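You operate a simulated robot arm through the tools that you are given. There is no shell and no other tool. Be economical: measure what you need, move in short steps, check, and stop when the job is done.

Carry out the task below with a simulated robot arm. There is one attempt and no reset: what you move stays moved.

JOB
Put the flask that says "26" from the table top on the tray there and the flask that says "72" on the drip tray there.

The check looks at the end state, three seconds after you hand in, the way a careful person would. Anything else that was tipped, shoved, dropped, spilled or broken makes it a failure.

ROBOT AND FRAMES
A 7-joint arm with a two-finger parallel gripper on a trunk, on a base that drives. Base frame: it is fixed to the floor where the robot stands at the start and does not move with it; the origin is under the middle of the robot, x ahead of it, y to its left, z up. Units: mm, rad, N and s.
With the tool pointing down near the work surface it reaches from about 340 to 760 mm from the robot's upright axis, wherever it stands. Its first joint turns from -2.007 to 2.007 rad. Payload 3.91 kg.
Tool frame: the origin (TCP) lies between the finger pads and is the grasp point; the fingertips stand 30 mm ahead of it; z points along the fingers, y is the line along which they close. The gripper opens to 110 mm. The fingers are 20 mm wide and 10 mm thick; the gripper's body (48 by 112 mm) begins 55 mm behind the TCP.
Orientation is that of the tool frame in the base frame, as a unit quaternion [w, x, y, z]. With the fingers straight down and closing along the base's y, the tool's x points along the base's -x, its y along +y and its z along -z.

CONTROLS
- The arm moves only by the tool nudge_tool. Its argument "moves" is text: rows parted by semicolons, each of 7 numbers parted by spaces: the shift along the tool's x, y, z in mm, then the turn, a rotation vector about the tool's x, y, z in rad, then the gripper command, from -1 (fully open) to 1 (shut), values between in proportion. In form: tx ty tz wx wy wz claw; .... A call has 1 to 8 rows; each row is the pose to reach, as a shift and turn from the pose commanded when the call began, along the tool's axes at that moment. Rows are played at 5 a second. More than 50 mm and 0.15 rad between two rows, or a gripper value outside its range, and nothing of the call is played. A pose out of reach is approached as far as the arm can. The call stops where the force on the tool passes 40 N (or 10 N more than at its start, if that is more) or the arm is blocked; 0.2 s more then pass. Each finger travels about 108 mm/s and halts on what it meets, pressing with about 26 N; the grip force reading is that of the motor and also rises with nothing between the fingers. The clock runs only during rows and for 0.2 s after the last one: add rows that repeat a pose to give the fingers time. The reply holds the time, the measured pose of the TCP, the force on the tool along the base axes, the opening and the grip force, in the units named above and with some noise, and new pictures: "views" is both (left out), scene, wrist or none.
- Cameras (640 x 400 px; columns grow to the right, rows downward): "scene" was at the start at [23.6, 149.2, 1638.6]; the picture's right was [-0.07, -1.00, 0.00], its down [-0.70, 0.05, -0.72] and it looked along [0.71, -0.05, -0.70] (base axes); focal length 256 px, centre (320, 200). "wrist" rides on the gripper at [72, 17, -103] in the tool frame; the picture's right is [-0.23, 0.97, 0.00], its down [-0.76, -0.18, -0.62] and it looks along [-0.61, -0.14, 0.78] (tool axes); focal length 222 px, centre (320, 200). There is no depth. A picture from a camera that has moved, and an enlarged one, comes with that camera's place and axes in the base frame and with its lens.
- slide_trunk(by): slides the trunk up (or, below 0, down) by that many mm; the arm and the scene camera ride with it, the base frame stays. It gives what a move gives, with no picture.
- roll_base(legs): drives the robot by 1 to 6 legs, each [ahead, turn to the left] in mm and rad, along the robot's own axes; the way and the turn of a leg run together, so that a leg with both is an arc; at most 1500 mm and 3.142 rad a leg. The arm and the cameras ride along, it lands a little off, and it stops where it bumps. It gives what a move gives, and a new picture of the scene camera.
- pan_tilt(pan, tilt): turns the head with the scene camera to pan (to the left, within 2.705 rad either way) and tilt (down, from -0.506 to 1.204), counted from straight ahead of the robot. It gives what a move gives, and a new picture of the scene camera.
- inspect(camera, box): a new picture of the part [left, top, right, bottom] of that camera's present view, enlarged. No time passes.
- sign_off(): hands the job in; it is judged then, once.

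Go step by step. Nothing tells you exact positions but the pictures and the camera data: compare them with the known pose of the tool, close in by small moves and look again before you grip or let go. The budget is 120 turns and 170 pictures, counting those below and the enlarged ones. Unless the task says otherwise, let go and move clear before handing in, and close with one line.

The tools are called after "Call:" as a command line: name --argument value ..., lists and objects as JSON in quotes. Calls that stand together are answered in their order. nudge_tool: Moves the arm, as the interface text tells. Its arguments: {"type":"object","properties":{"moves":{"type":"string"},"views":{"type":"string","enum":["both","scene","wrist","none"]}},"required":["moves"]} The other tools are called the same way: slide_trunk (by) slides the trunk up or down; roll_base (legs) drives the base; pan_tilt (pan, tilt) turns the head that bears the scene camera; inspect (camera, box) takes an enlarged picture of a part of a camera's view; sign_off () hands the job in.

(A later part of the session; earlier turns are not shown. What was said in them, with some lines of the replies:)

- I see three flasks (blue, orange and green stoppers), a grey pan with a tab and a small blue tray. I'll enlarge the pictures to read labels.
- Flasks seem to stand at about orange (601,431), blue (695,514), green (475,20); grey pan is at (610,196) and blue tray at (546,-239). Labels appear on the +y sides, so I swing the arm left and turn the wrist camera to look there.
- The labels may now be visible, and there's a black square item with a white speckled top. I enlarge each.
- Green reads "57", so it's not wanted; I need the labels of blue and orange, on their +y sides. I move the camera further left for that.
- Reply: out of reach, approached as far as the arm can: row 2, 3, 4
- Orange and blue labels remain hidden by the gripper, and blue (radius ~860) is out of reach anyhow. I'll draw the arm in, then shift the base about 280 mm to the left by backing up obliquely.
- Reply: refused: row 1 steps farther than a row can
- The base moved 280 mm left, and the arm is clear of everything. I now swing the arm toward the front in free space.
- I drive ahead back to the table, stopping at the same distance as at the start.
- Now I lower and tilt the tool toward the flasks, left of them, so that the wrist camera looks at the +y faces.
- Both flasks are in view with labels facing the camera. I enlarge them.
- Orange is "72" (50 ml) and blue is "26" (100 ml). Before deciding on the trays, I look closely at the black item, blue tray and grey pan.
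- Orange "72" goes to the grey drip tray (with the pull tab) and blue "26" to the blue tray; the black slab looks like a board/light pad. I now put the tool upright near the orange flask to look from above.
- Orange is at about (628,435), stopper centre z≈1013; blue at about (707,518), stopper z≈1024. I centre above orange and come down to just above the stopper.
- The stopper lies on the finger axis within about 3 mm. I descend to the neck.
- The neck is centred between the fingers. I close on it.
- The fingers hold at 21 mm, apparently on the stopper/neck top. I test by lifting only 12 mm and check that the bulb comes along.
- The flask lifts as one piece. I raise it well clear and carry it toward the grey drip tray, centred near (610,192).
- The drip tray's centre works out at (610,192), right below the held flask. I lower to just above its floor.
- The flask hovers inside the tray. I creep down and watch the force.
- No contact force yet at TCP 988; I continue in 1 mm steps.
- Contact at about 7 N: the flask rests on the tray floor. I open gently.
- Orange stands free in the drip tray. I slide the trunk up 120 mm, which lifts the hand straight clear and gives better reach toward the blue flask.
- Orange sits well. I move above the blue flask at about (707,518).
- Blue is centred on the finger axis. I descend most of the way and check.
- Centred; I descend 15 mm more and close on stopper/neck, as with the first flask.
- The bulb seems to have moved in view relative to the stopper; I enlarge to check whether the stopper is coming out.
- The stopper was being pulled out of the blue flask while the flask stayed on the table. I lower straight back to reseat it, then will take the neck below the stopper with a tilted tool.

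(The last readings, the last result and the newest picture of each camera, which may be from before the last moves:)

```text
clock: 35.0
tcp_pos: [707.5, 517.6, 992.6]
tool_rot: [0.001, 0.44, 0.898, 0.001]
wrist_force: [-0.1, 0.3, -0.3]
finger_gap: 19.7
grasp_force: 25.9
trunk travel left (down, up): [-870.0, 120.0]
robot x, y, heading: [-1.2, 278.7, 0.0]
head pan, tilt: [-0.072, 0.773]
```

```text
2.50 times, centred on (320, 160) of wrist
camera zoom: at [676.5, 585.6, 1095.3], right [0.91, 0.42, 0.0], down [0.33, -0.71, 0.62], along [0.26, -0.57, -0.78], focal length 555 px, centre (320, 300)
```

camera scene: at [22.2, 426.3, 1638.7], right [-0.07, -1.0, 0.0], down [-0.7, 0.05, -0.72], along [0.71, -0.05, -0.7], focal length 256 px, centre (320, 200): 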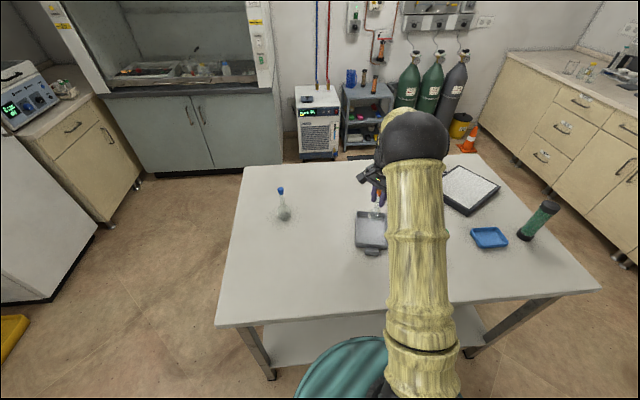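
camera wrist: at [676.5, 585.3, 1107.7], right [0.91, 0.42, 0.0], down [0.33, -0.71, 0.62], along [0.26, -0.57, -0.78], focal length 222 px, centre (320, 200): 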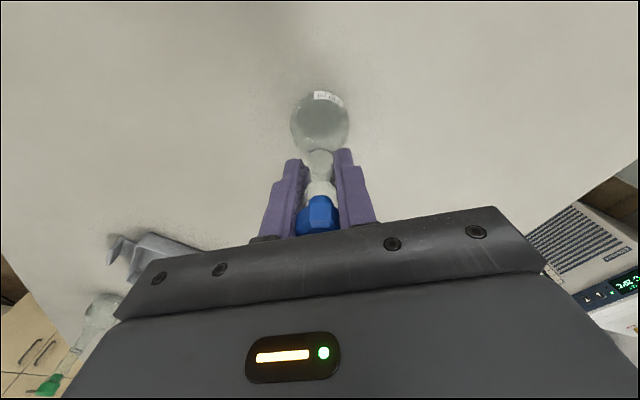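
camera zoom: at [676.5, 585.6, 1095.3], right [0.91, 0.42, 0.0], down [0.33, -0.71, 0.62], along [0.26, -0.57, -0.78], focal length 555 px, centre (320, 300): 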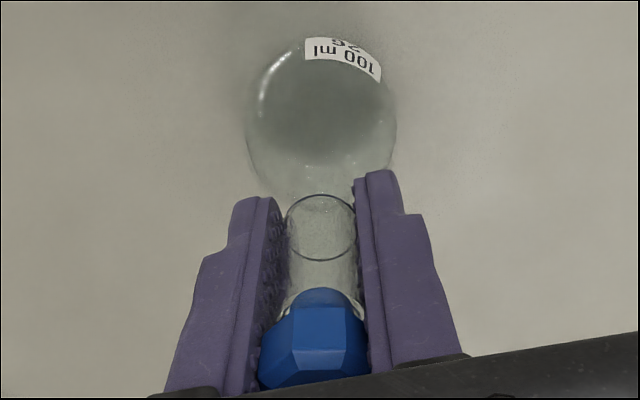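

It's back in place. I press 1 mm to seat it, then open.

Call:
nudge_tool --moves "0 0 0.5 0 0 0 1;0 0 1.5 0 0 0 1;0 0 1.5 0 0 0 1" --views "none"

Call:
nudge_tool --moves "0 0 0 0 0 0 0.58;0 0 0 0 0 0 0.5;0 0 0 0 0 0 0.2;0 0 0 0 0 0 -0.4;0 0 0 0 0 0 -1;0 0 0 0 0 0 -1" --views "none"

Call:
inspect --camera "wrist" --box '[250, 80, 390, 240]'

```text
clock: 35.8
tcp_pos: [708.1, 519.5, 992.6]
tool_rot: [0.0, 0.441, 0.898, 0.0]
wrist_force: [-0.5, 1.0, 4.7]
finger_gap: 19.5
grasp_force: 25.8
trunk travel left (down, up): [-870.0, 120.0]
robot x, y, heading: [-3.1, 282.6, 0.002]
head pan, tilt: [-0.072, 0.773]
```

```text
clock: 37.2
tcp_pos: [708.4, 518.6, 990.9]
tool_rot: [0.0, 0.44, 0.898, 0.001]
wrist_force: [0.7, 0.1, -0.8]
finger_gap: 110.0
grasp_force: 0.0
trunk travel left (down, up): [-870.0, 120.0]
robot x, y, heading: [-2.7, 276.7, 0.006]
head pan, tilt: [-0.072, 0.773]
```

```text
2.50 times, centred on (320, 160) of wrist
camera zoom: at [676.6, 585.6, 1094.1], right [0.91, 0.42, 0.0], down [0.33, -0.71, 0.62], along [0.26, -0.57, -0.78], focal length 555 px, centre (320, 300)
```

zoom: 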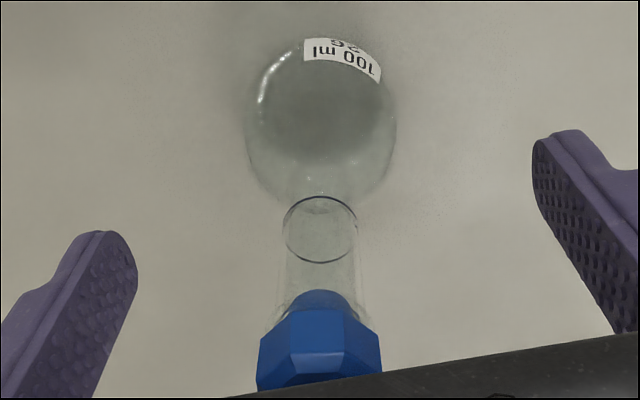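

The stopper is seated and the flask untouched. I rise clear, then back off and yaw the hand so the fingers close along base y.

Call:
nudge_tool --moves "0 0 -40 0 0 0 -1;0 0 -80 0 0 0 -1;0 0 -115 0 0 0 -1;0 0 -115 0 0 0 -1" --views "none"

Call:
nudge_tool --moves "7 -9 0 0 0 -0.13 -1;14 -18 0 0 0 -0.26 -1;21 -27 0 0 0 -0.39 -1;28 -36 0 0 0 -0.52 -1;35 -45 0 0 0 -0.65 -1;41 -52 0 0 0 -0.78 -1;45 -58 0 0 0 -0.91 -1;45 -58 0 0 0 -0.91 -1" --views "none"

```text
clock: 38.2
tcp_pos: [707.8, 519.2, 1106.9]
tool_rot: [0.001, 0.439, 0.898, -0.001]
wrist_force: [-0.4, 0.0, -0.3]
finger_gap: 110.0
grasp_force: 0.2
trunk travel left (down, up): [-870.0, 120.0]
robot x, y, heading: [1.4, 277.3, 0.006]
head pan, tilt: [-0.072, 0.773]
```

```text
clock: 40.0
tcp_pos: [634.0, 518.8, 1106.6]
tool_rot: [0.0, 0.0, 1.0, -0.001]
wrist_force: [-0.5, -0.2, -0.1]
finger_gap: 110.1
grasp_force: 0.0
trunk travel left (down, up): [-870.0, 120.0]
robot x, y, heading: [-0.2, 278.6, 0.001]
head pan, tilt: [-0.072, 0.773]
```

Tool axes are now aligned with the base. I tilt 0.75 rad so the fingers point forward-down and lower to the pre-grasp pose.

Call:
nudge_tool --moves "0 0 8 0 -0.13 0 -1;0 0 16 0 -0.26 0 -1;0 0 24 0 -0.39 0 -1;0 0 32 0 -0.52 0 -1;0 0 40 0 -0.65 0 -1;0 0 44 0 -0.75 0 -1;0 0 44 0 -0.75 0 -1" --views "both"

Call:
inspect --camera "wrist" --box '[240, 60, 400, 220]'

```text
clock: 41.6
tcp_pos: [634.2, 518.4, 1064.1]
tool_rot: [0.367, 0.001, 0.93, -0.001]
wrist_force: [-0.9, 0.0, 0.5]
finger_gap: 110.1
grasp_force: 0.0
trunk travel left (down, up): [-870.0, 120.0]
robot x, y, heading: [-2.2, 279.3, 0.003]
head pan, tilt: [-0.072, 0.773]
camera scene: at [22.3, 427.3, 1758.7], right [-0.07, -1.0, 0.0], down [-0.7, 0.05, -0.72], along [0.71, -0.05, -0.7], focal length 256 px, centre (320, 200)
camera wrist: at [510.8, 534.5, 1088.1], right [0.17, 0.97, 0.16], down [0.13, -0.18, 0.98], along [0.98, -0.14, -0.16], focal length 222 px, centre (320, 200)
```

scene: 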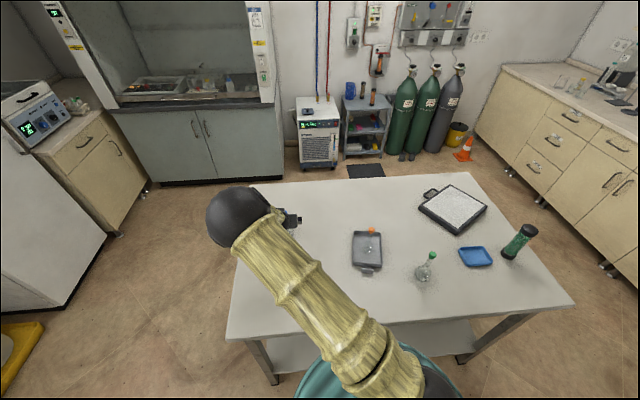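
wrist: 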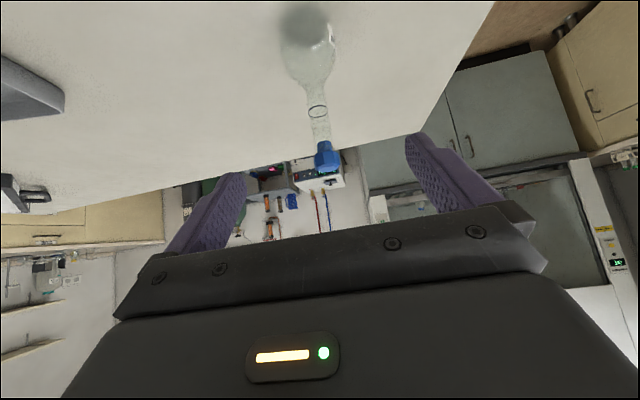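

```text
2.50 times, centred on (320, 140) of wrist
camera zoom: at [510.8, 534.5, 1088.1], right [0.17, 0.97, 0.16], down [0.13, -0.18, 0.98], along [0.98, -0.14, -0.16], focal length 555 px, centre (320, 350)
```

zoom: 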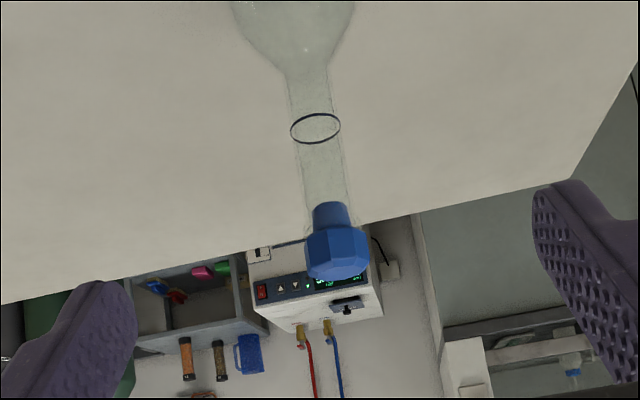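

Neck spans z≈950–1003, stopper hex 1011–1032, flask axis at (708,518.5). I advance along the fingers so that the neck at z≈976 comes between the pads.

Call:
nudge_tool --moves "2 0 30 0 0 0 -1;4 0 60 0 0 0 -1;6 0 85 0 0 0 -1;6 0 107 0 0 0 -1;6 0 107 0 0 0 -1" --views "wrist"

Call:
inspect --camera "wrist" --box '[200, 80, 440, 240]'

```text
clock: 42.8
tcp_pos: [701.6, 518.4, 980.9]
tool_rot: [0.366, 0.001, 0.931, -0.001]
wrist_force: [0.3, 0.4, 0.0]
finger_gap: 110.0
grasp_force: 0.1
trunk travel left (down, up): [-870.0, 120.0]
robot x, y, heading: [-3.5, 281.2, 0.001]
head pan, tilt: [-0.072, 0.773]
camera wrist: at [578.9, 535.3, 1006.6], right [0.17, 0.97, 0.16], down [0.13, -0.18, 0.97], along [0.98, -0.14, -0.16], focal length 222 px, centre (320, 200)
```

wrist: 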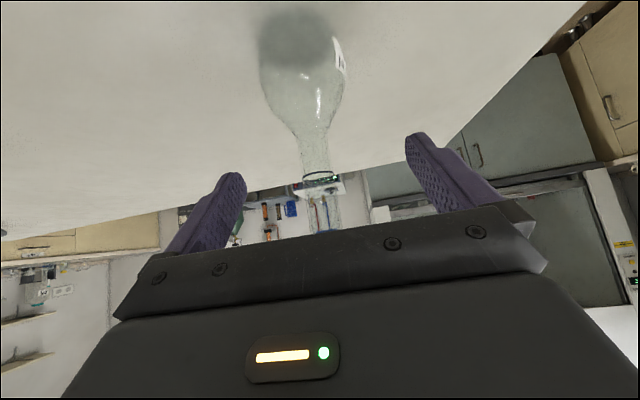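

```text
2.50 times, centred on (320, 160) of wrist
camera zoom: at [578.9, 535.3, 1006.6], right [0.17, 0.97, 0.16], down [0.13, -0.18, 0.97], along [0.98, -0.14, -0.16], focal length 555 px, centre (320, 300)
```

zoom: 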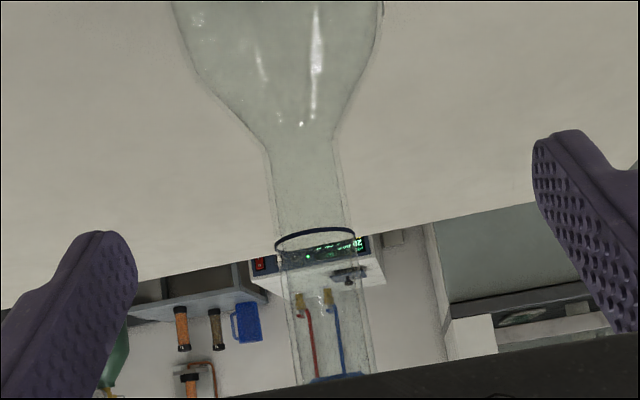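

The neck lies centred between the pads and well below the stopper. I close.

Call:
nudge_tool --moves "0 0 0 0 0 0 0;0 0 0 0 0 0 0.4;0 0 0 0 0 0 0.7;0 0 0 0 0 0 1;0 0 0 0 0 0 1;0 0 0 0 0 0 1" --views "none"

Call:
nudge_tool --moves "-2.7 0 -2.9 0 0 0 1;-5.5 0 -5.9 0 0 0 1;-8.2 0 -8.8 0 0 0 1;-8.2 0 -8.8 0 0 0 1" --views "wrist"

Call:
inspect --camera "wrist" --box '[200, 80, 440, 240]'

```text
clock: 44.2
tcp_pos: [702.7, 517.6, 981.0]
tool_rot: [0.366, 0.001, 0.931, 0.0]
wrist_force: [-0.5, 0.5, -0.4]
finger_gap: 18.7
grasp_force: 26.3
trunk travel left (down, up): [-870.0, 120.0]
robot x, y, heading: [0.5, 279.0, -0.003]
head pan, tilt: [-0.072, 0.773]
```

```text
clock: 45.2
tcp_pos: [703.4, 519.2, 992.3]
tool_rot: [0.366, 0.001, 0.93, 0.0]
wrist_force: [0.2, 0.2, -0.9]
finger_gap: 18.7
grasp_force: 25.8
trunk travel left (down, up): [-870.0, 120.0]
robot x, y, heading: [1.1, 278.9, 0.002]
head pan, tilt: [-0.072, 0.773]
camera wrist: at [579.1, 535.1, 1017.8], right [0.17, 0.97, 0.16], down [0.13, -0.18, 0.98], along [0.98, -0.14, -0.16], focal length 222 px, centre (320, 200)
```

wrist: 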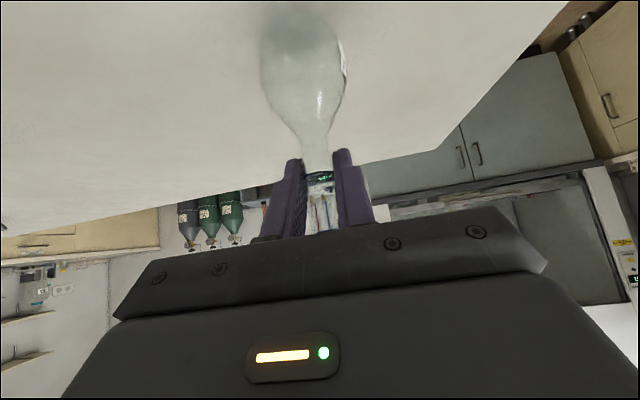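

```text
2.50 times, centred on (320, 160) of wrist
camera zoom: at [579.1, 535.1, 1017.8], right [0.17, 0.97, 0.16], down [0.13, -0.18, 0.98], along [0.98, -0.14, -0.16], focal length 555 px, centre (320, 300)
```

zoom: 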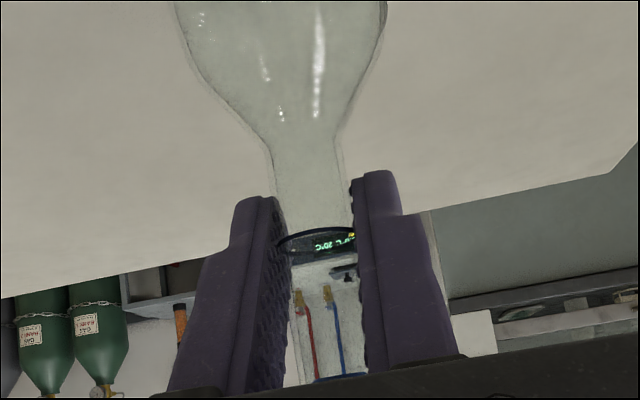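

The flask lifts properly now, held by its neck. I raise the trunk by 118 mm so it clears everything, keeping the arm's reach.

Call:
slide_trunk --by 118

Call:
nudge_tool --moves "-20 0 -22 0 0 0 1;-40 0 -44 0 0 0 1;-54 0 -59 0 0 0 1;-54 0 -59 0 0 0 1" --views "both"

```text
clock: 46.7
tcp_pos: [701.8, 518.7, 1110.4]
tool_rot: [0.366, 0.001, 0.93, 0.0]
wrist_force: [-0.4, -0.2, -0.2]
finger_gap: 18.8
grasp_force: 26.3
trunk travel left (down, up): [-988.0, 2.0]
robot x, y, heading: [0.3, 279.5, 0.0]
head pan, tilt: [-0.072, 0.773]
```

```text
clock: 47.7
tcp_pos: [702.4, 517.9, 1188.3]
tool_rot: [0.365, 0.0, 0.931, 0.0]
wrist_force: [-0.1, -0.4, -0.5]
finger_gap: 18.7
grasp_force: 26.5
trunk travel left (down, up): [-988.0, 2.0]
robot x, y, heading: [-2.2, 279.0, -0.001]
head pan, tilt: [-0.072, 0.773]
camera scene: at [22.7, 428.0, 1876.6], right [-0.07, -1.0, 0.0], down [-0.7, 0.05, -0.71], along [0.71, -0.05, -0.7], focal length 256 px, centre (320, 200)
camera wrist: at [578.7, 534.5, 1215.4], right [0.17, 0.97, 0.15], down [0.13, -0.18, 0.98], along [0.98, -0.14, -0.16], focal length 222 px, centre (320, 200)
```

scene: 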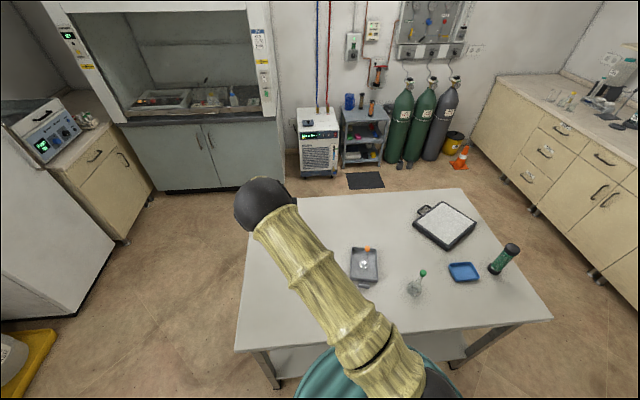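
wrist: 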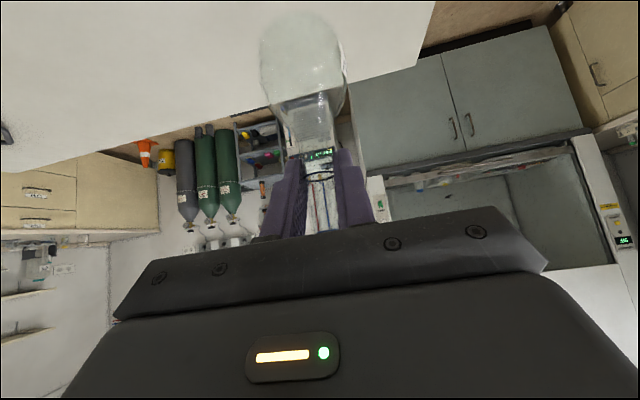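

The flask base is now at about z 1087, above everything. I look at the blue tray again for its exact place before sweeping across.

Call:
inspect --camera "scene" --box '[430, 240, 530, 300]'

Call:
inspect --camera "scene" --box '[335, 230, 395, 300]'

Call:
nudge_tool --moves "7 -47 -7 0 0 0 1;14 -94 -14 0 0 0 1;21 -141 -21 0 0 0 1;29 -188 -27 0 0 0 1;36 -235 -34 0 0 0 1;44 -282 -41 0 0 0 1;51 -329 -48 0 0 0 1;58 -373 -54 0 0 0 1" --views "none"

```text
6.40 times, centred on (480, 270) of scene
camera zoom: at [22.7, 428.0, 1876.6], right [-0.07, -1.0, 0.0], down [-0.7, 0.05, -0.71], along [0.71, -0.05, -0.7], focal length 1638 px, centre (-704, -248)
```

zoom: 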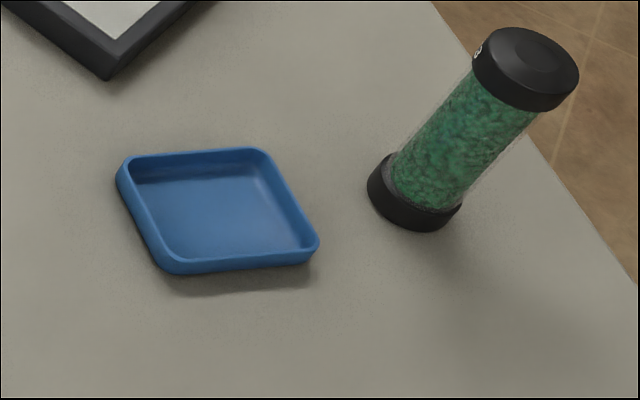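

```text
5.71 times, centred on (365, 265) of scene
camera zoom: at [22.7, 428.0, 1876.6], right [-0.07, -1.0, 0.0], down [-0.7, 0.05, -0.71], along [0.71, -0.05, -0.7], focal length 1462 px, centre (63, -171)
```

zoom: 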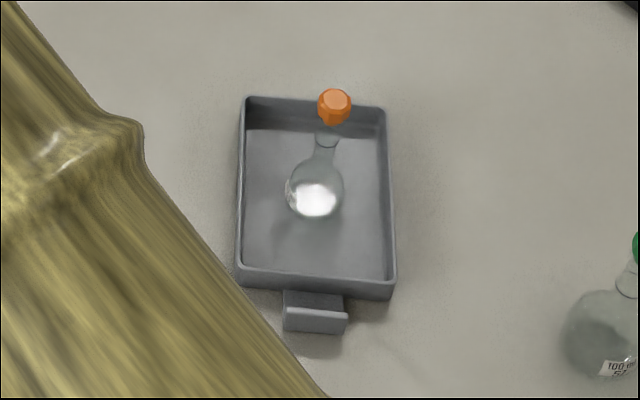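

```text
clock: 49.5
tcp_pos: [622.7, 142.4, 1189.5]
tool_rot: [0.366, 0.0, 0.931, 0.001]
wrist_force: [-0.4, -0.3, -1.1]
finger_gap: 18.9
grasp_force: 26.4
trunk travel left (down, up): [-988.0, 2.0]
robot x, y, heading: [-0.3, 281.2, 0.002]
head pan, tilt: [-0.072, 0.773]
```

Orange stands upright in the drip tray. The blue tray centre is near (540,-223); I continue the sweep there.

Call:
nudge_tool --moves "8 -46 -8 0 0 0 1;16 -92 -15 0 0 0 1;24 -138 -23 0 0 0 1;32 -184 -30 0 0 0 1;40 -230 -38 0 0 0 1;48 -276 -45 0 0 0 1;56 -322 -53 0 0 0 1;64 -365 -60 0 0 0 1" --views "both"

```text
clock: 51.3
tcp_pos: [533.9, -221.5, 1190.1]
tool_rot: [0.366, 0.001, 0.931, 0.001]
wrist_force: [0.9, 0.0, 0.3]
finger_gap: 18.5
grasp_force: 25.4
trunk travel left (down, up): [-988.0, 2.0]
robot x, y, heading: [-0.4, 281.1, 0.004]
head pan, tilt: [-0.072, 0.773]
camera scene: at [21.8, 425.6, 1876.8], right [-0.07, -1.0, 0.0], down [-0.7, 0.05, -0.72], along [0.71, -0.05, -0.7], focal length 256 px, centre (320, 200)
camera wrist: at [410.4, -204.3, 1214.6], right [0.17, 0.97, 0.16], down [0.13, -0.18, 0.97], along [0.98, -0.14, -0.16], focal length 222 px, centre (320, 200)
```

scene: 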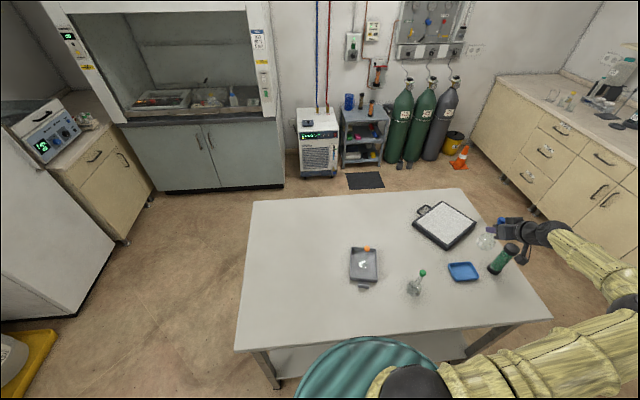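
wrist: 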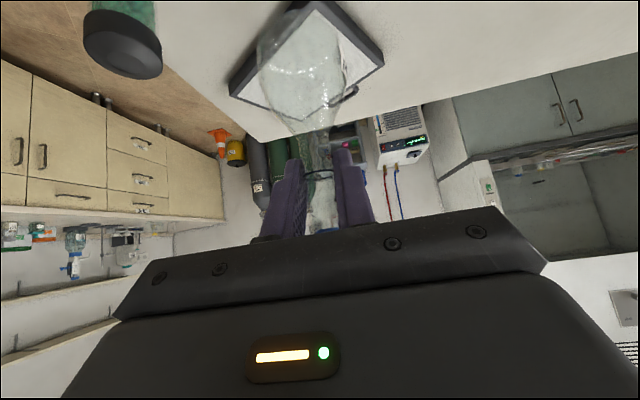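

The hand hovers above the blue tray but the forearm comes in from the far right, near the green cylinder (542,-365, top ≈1050). I yaw the hand to point radially from the robot for a straighter arm before lowering.

Call:
nudge_tool --moves "0 0 0 0.085 0 0.0915 1;0 0 0 0.17 0 0.183 1;0 0 0 0.256 0 0.2745 1;0 0 0 0.341 0 0.366 1;0 0 0 0.426 0 0.4575 1;0 0 0 0.5115 0 0.549 1;0 0 0 0.5115 0 0.549 1" --views "both"

```text
clock: 52.9
tcp_pos: [532.3, -220.5, 1190.0]
tool_rot: [0.341, 0.343, 0.865, -0.133]
wrist_force: [0.0, -0.2, -0.1]
finger_gap: 18.7
grasp_force: 25.9
trunk travel left (down, up): [-988.0, 2.0]
robot x, y, heading: [-2.0, 282.8, 0.002]
head pan, tilt: [-0.072, 0.773]
camera scene: at [21.1, 426.2, 1876.8], right [-0.07, -1.0, 0.0], down [-0.7, 0.05, -0.72], along [0.71, -0.05, -0.7], focal length 256 px, centre (320, 200)
camera wrist: at [454.4, -123.9, 1215.7], right [0.79, 0.6, 0.16], down [-0.03, -0.22, 0.97], along [0.62, -0.77, -0.16], focal length 222 px, centre (320, 200)
```

scene: 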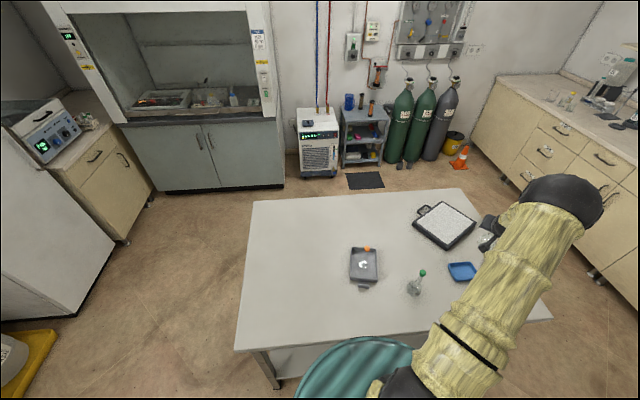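
wrist: 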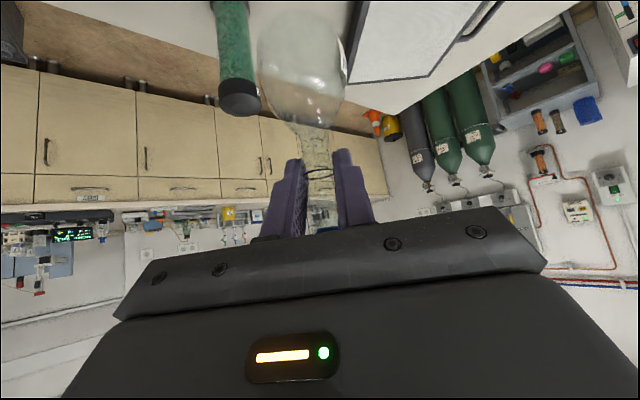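

The arm is straight now and the flask held upright above the tray. I lower with the trunk, keeping the arm shape.

Call:
slide_trunk --by -140

Call:
inspect --camera "scene" --box '[400, 180, 560, 300]'

Call:
inspect --camera "wrist" --box '[160, 0, 480, 200]'

```text
clock: 54.6
tcp_pos: [532.9, -218.9, 1049.8]
tool_rot: [0.341, 0.341, 0.866, -0.134]
wrist_force: [-0.2, -1.1, -1.1]
finger_gap: 18.7
grasp_force: 25.5
trunk travel left (down, up): [-848.0, 142.0]
robot x, y, heading: [-0.8, 280.7, 0.004]
head pan, tilt: [-0.072, 0.773]
```

```text
3.33 times, centred on (480, 240) of scene
camera zoom: at [22.1, 427.3, 1736.7], right [-0.07, -1.0, 0.0], down [-0.7, 0.05, -0.72], along [0.71, -0.05, -0.7], focal length 853 px, centre (-213, 67)
```

zoom: 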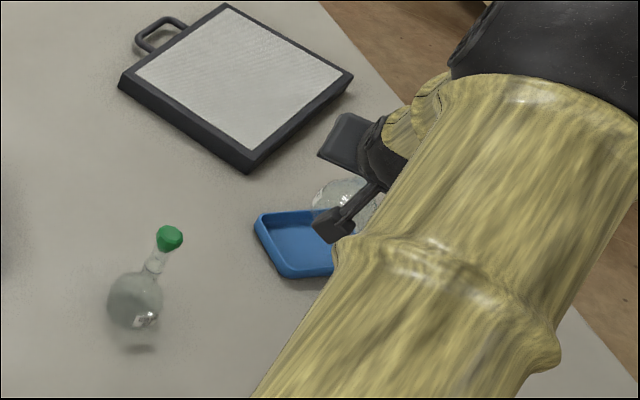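

```text
2.00 times, centred on (320, 100) of wrist
camera zoom: at [455.1, -123.1, 1075.7], right [0.79, 0.6, 0.15], down [-0.02, -0.22, 0.98], along [0.62, -0.77, -0.16], focal length 444 px, centre (320, 400)
```

zoom: 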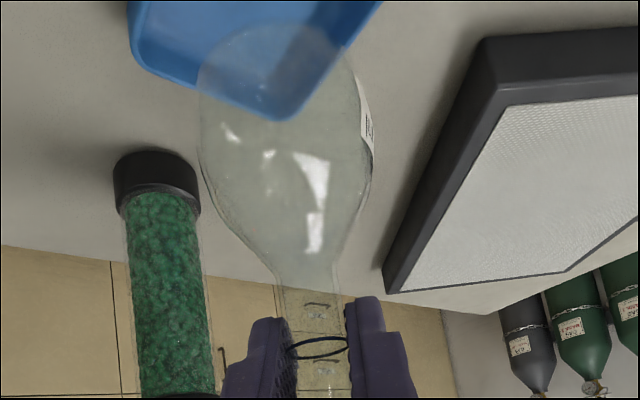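

The slab's white top shows a mesh-like texture; I look closer at it, since that matters for which one is the drip tray.

Call:
inspect --camera "wrist" --box '[360, 20, 480, 140]'

Call:
inspect --camera "scene" --box '[425, 178, 510, 236]'

```text
3.33 times, centred on (420, 80) of wrist
camera zoom: at [455.1, -123.1, 1075.7], right [0.79, 0.6, 0.15], down [-0.02, -0.22, 0.98], along [0.62, -0.77, -0.16], focal length 740 px, centre (-13, 600)
```

zoom: 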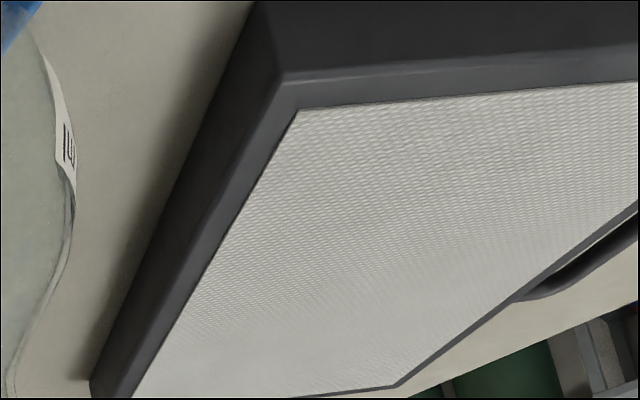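

```text
6.90 times, centred on (468, 207) of scene
camera zoom: at [22.1, 427.3, 1736.7], right [-0.07, -1.0, 0.0], down [-0.7, 0.05, -0.72], along [0.71, -0.05, -0.7], focal length 1765 px, centre (-697, 152)
```

zoom: 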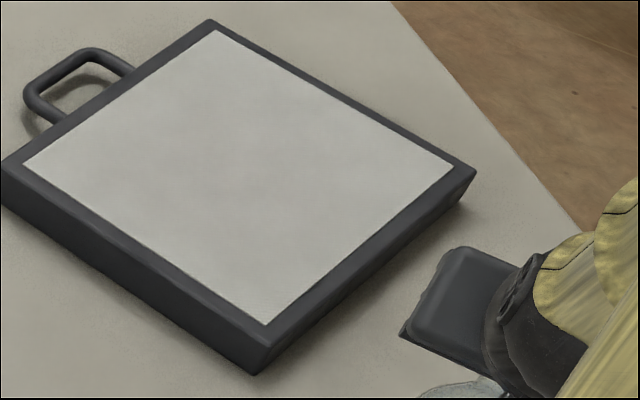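

The slab is a framed filter-like panel, not a tray; the grey pan with the pull tab remains the drip tray. From the wrist view the blue tray's corners give a centre near (541,-223); I lower further to just above its rim and measure.

Call:
slide_trunk --by -34

Call:
inspect --camera "wrist" --box '[180, 0, 440, 160]'

Call:
inspect --camera "scene" --box '[450, 200, 530, 260]'

```text
clock: 55.4
tcp_pos: [534.4, -220.0, 1014.7]
tool_rot: [0.34, 0.342, 0.866, -0.134]
wrist_force: [0.3, 0.3, -0.9]
finger_gap: 18.7
grasp_force: 25.9
trunk travel left (down, up): [-814.0, 176.0]
robot x, y, heading: [-2.3, 281.2, 0.002]
head pan, tilt: [-0.072, 0.773]
```

```text
2.46 times, centred on (310, 80) of wrist
camera zoom: at [455.1, -123.0, 1041.6], right [0.79, 0.6, 0.15], down [-0.02, -0.22, 0.98], along [0.62, -0.77, -0.16], focal length 547 px, centre (345, 495)
```

zoom: 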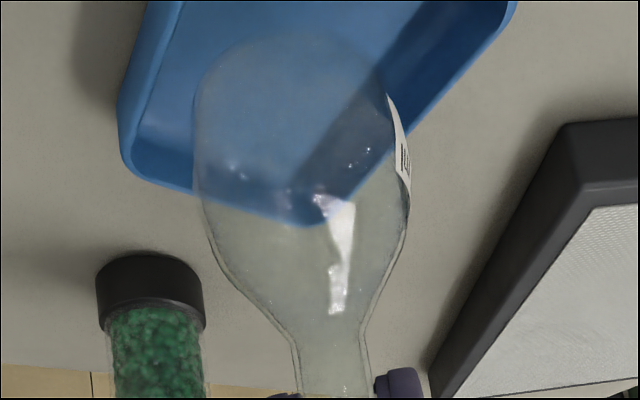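

```text
6.67 times, centred on (490, 230) of scene
camera zoom: at [22.0, 427.4, 1702.6], right [-0.07, -1.0, 0.0], down [-0.7, 0.05, -0.72], along [0.71, -0.05, -0.7], focal length 1706 px, centre (-813, 0)
```

zoom: 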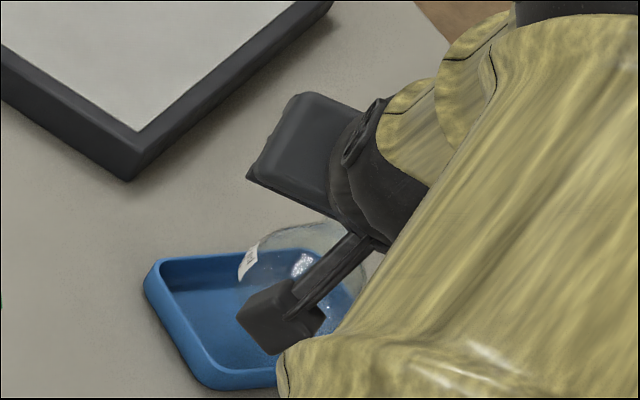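

Flask axis is about (538,-223), within 3 mm of the tray's centre (540.5,-221). I correct 2 mm and lower into the tray, just above the floor.

Call:
nudge_tool --moves "0 2.8 0 0 0 0 1;5 2.8 5.4 0 0 0 1;10 2.8 10.8 0 0 0 1;14.9 2.8 16.2 0 0 0 1;14.9 2.8 16.2 0 0 0 1" --views "none"

Call:
inspect --camera "wrist" --box '[180, 0, 440, 160]'

```text
clock: 56.6
tcp_pos: [535.2, -216.6, 994.3]
tool_rot: [0.341, 0.342, 0.865, -0.134]
wrist_force: [0.4, -0.9, -0.9]
finger_gap: 18.6
grasp_force: 26.1
trunk travel left (down, up): [-814.0, 176.0]
robot x, y, heading: [-0.4, 279.4, 0.003]
head pan, tilt: [-0.072, 0.773]
```

```text
2.46 times, centred on (310, 80) of wrist
camera zoom: at [457.0, -121.1, 1019.6], right [0.79, 0.6, 0.15], down [-0.02, -0.22, 0.98], along [0.62, -0.77, -0.16], focal length 547 px, centre (345, 495)
```

zoom: 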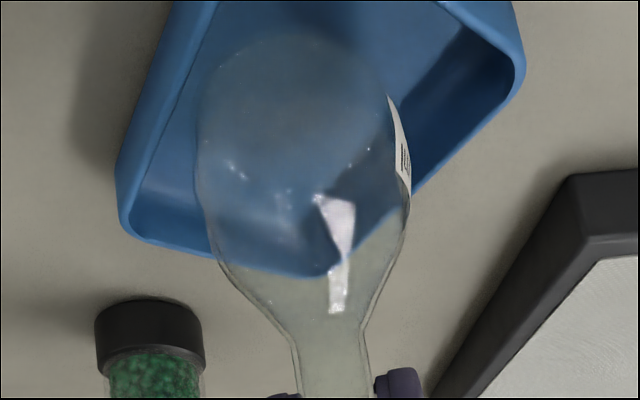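

The flask base is inside the tray walls with no contact. I creep down until the force shows it resting.

Call:
nudge_tool --moves "1.4 0 1.5 0 0 0 1;2.7 0 2.9 0 0 0 1;4.1 0 4.4 0 0 0 1;4.1 0 4.4 0 0 0 1" --views "none"

Call:
nudge_tool --moves "0.7 0 0.7 0 0 0 1;1.4 0 1.5 0 0 0 1;1.4 0 1.5 0 0 0 1" --views "none"

```text
clock: 57.6
tcp_pos: [535.2, -218.9, 987.8]
tool_rot: [0.341, 0.341, 0.866, -0.134]
wrist_force: [0.2, -0.6, -1.5]
finger_gap: 18.8
grasp_force: 25.8
trunk travel left (down, up): [-814.0, 176.0]
robot x, y, heading: [-1.8, 278.2, 0.001]
head pan, tilt: [-0.072, 0.773]
```

```text
clock: 58.4
tcp_pos: [534.1, -217.6, 986.3]
tool_rot: [0.341, 0.342, 0.865, -0.135]
wrist_force: [0.4, -0.3, 3.1]
finger_gap: 18.8
grasp_force: 26.2
trunk travel left (down, up): [-814.0, 176.0]
robot x, y, heading: [-4.1, 279.2, -0.001]
head pan, tilt: [-0.072, 0.773]
```

Contact at about 3 N at the expected height. I open gently.

Call:
nudge_tool --moves "0 0 0 0 0 0 0.6;0 0 0 0 0 0 0.5;0 0 0 0 0 0 0.3;0 0 0 0 0 0 -0.1;0 0 0 0 0 0 -0.5;0 0 0 0 0 0 -0.5" --views "wrist"

```text
clock: 59.8
tcp_pos: [535.7, -216.9, 986.6]
tool_rot: [0.341, 0.341, 0.866, -0.134]
wrist_force: [0.1, 0.3, 0.6]
finger_gap: 82.4
grasp_force: 0.1
trunk travel left (down, up): [-814.0, 176.0]
robot x, y, heading: [-2.8, 278.8, 0.005]
head pan, tilt: [-0.072, 0.773]
camera wrist: at [457.2, -121.1, 1011.5], right [0.79, 0.6, 0.15], down [-0.02, -0.22, 0.98], along [0.62, -0.77, -0.16], focal length 222 px, centre (320, 200)
```

wrist: 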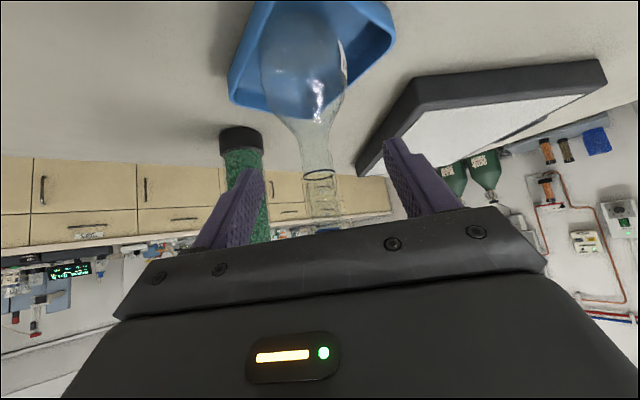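

The flask stands on its own. I retreat along the finger axis, upward and back.

Call:
nudge_tool --moves "0 0 -30 0 0 0 -0.5;0 0 -60 0 0 0 -0.5;0 0 -95 0 0 0 -0.5;0 0 -130 0 0 0 -0.5;0 0 -130 0 0 0 -0.5" --views "both"

Call:
inspect --camera "wrist" --box '[200, 0, 440, 180]'

Call:
slide_trunk --by 120

```text
clock: 61.0
tcp_pos: [472.3, -157.3, 1079.4]
tool_rot: [0.341, 0.341, 0.866, -0.134]
wrist_force: [-0.3, -0.5, 0.2]
finger_gap: 82.5
grasp_force: 0.0
trunk travel left (down, up): [-814.0, 176.0]
robot x, y, heading: [-0.3, 284.0, 0.003]
head pan, tilt: [-0.072, 0.773]
camera scene: at [22.6, 426.8, 1702.7], right [-0.07, -1.0, 0.0], down [-0.7, 0.05, -0.71], along [0.71, -0.05, -0.7], focal length 256 px, centre (320, 200)
camera wrist: at [393.3, -61.0, 1106.3], right [0.79, 0.6, 0.16], down [-0.02, -0.22, 0.97], along [0.62, -0.77, -0.16], focal length 222 px, centre (320, 200)
```

scene: 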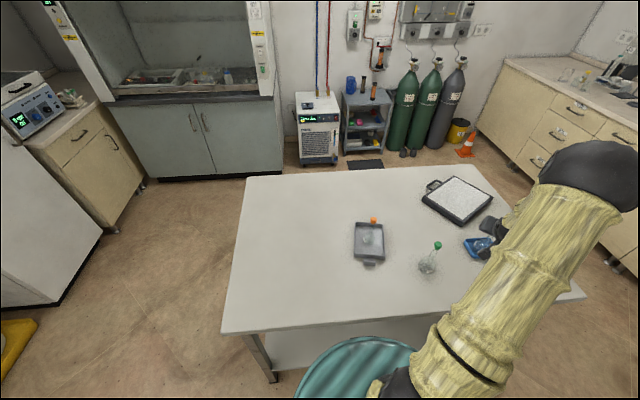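
wrist: 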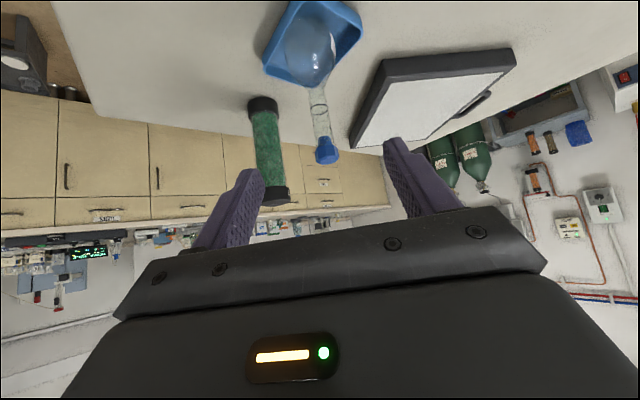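

```text
2.22 times, centred on (320, 90) of wrist
camera zoom: at [393.3, -61.0, 1106.3], right [0.79, 0.6, 0.16], down [-0.02, -0.22, 0.97], along [0.62, -0.77, -0.16], focal length 494 px, centre (320, 444)
```

zoom: 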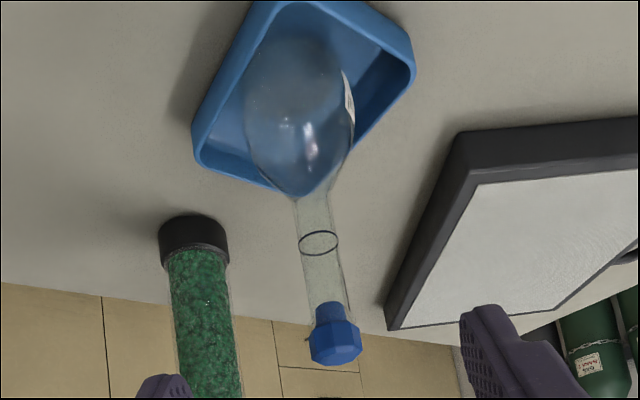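

```text
clock: 62.5
tcp_pos: [471.8, -157.2, 1201.9]
tool_rot: [0.34, 0.342, 0.865, -0.135]
wrist_force: [-0.1, -0.2, -0.5]
finger_gap: 82.7
grasp_force: 0.0
trunk travel left (down, up): [-934.0, 56.0]
robot x, y, heading: [-2.3, 281.9, 0.0]
head pan, tilt: [-0.072, 0.773]
```

Blue stands upright in the blue tray with the hand clear. One last look at orange and the others.

Call:
inspect --camera "scene" --box '[340, 210, 400, 290]'

Call:
inspect --camera "scene" --box '[400, 200, 520, 300]'

```text
5.00 times, centred on (370, 250) of scene
camera zoom: at [22.2, 427.3, 1822.6], right [-0.07, -1.0, 0.0], down [-0.7, 0.05, -0.72], along [0.71, -0.05, -0.7], focal length 1279 px, centre (70, -50)
```

zoom: 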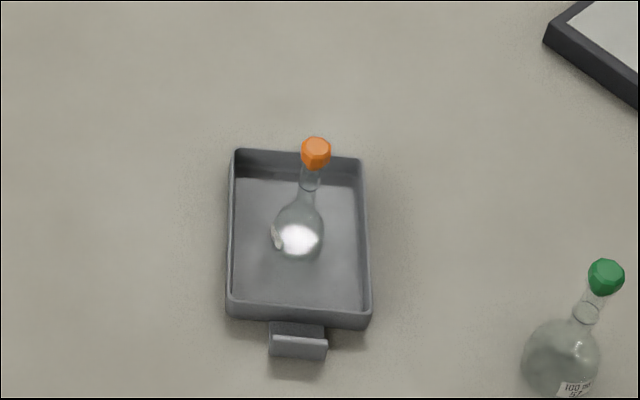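

```text
4.00 times, centred on (460, 250) of scene
camera zoom: at [22.2, 427.3, 1822.6], right [-0.07, -1.0, 0.0], down [-0.7, 0.05, -0.72], along [0.71, -0.05, -0.7], focal length 1024 px, centre (-240, 0)
```

zoom: 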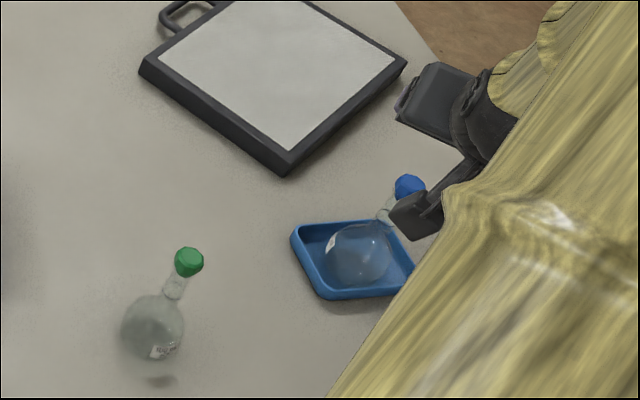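

Both flasks stand upright and stoppered in their trays, and nothing else on the table has been disturbed. I hand in.

Call:
sign_off

```text
The job is handed in.
```

Both flasks are placed and the job is handed in. Flask "26" (blue stopper) stands in the blue tray, and flask "72" (orange stopper) stands in the grey tray with the pull tab, which I took to be the drip tray. On my first grip of "26" its stopper started to pull out, so I pressed it back in and carried the flask by the neck instead.
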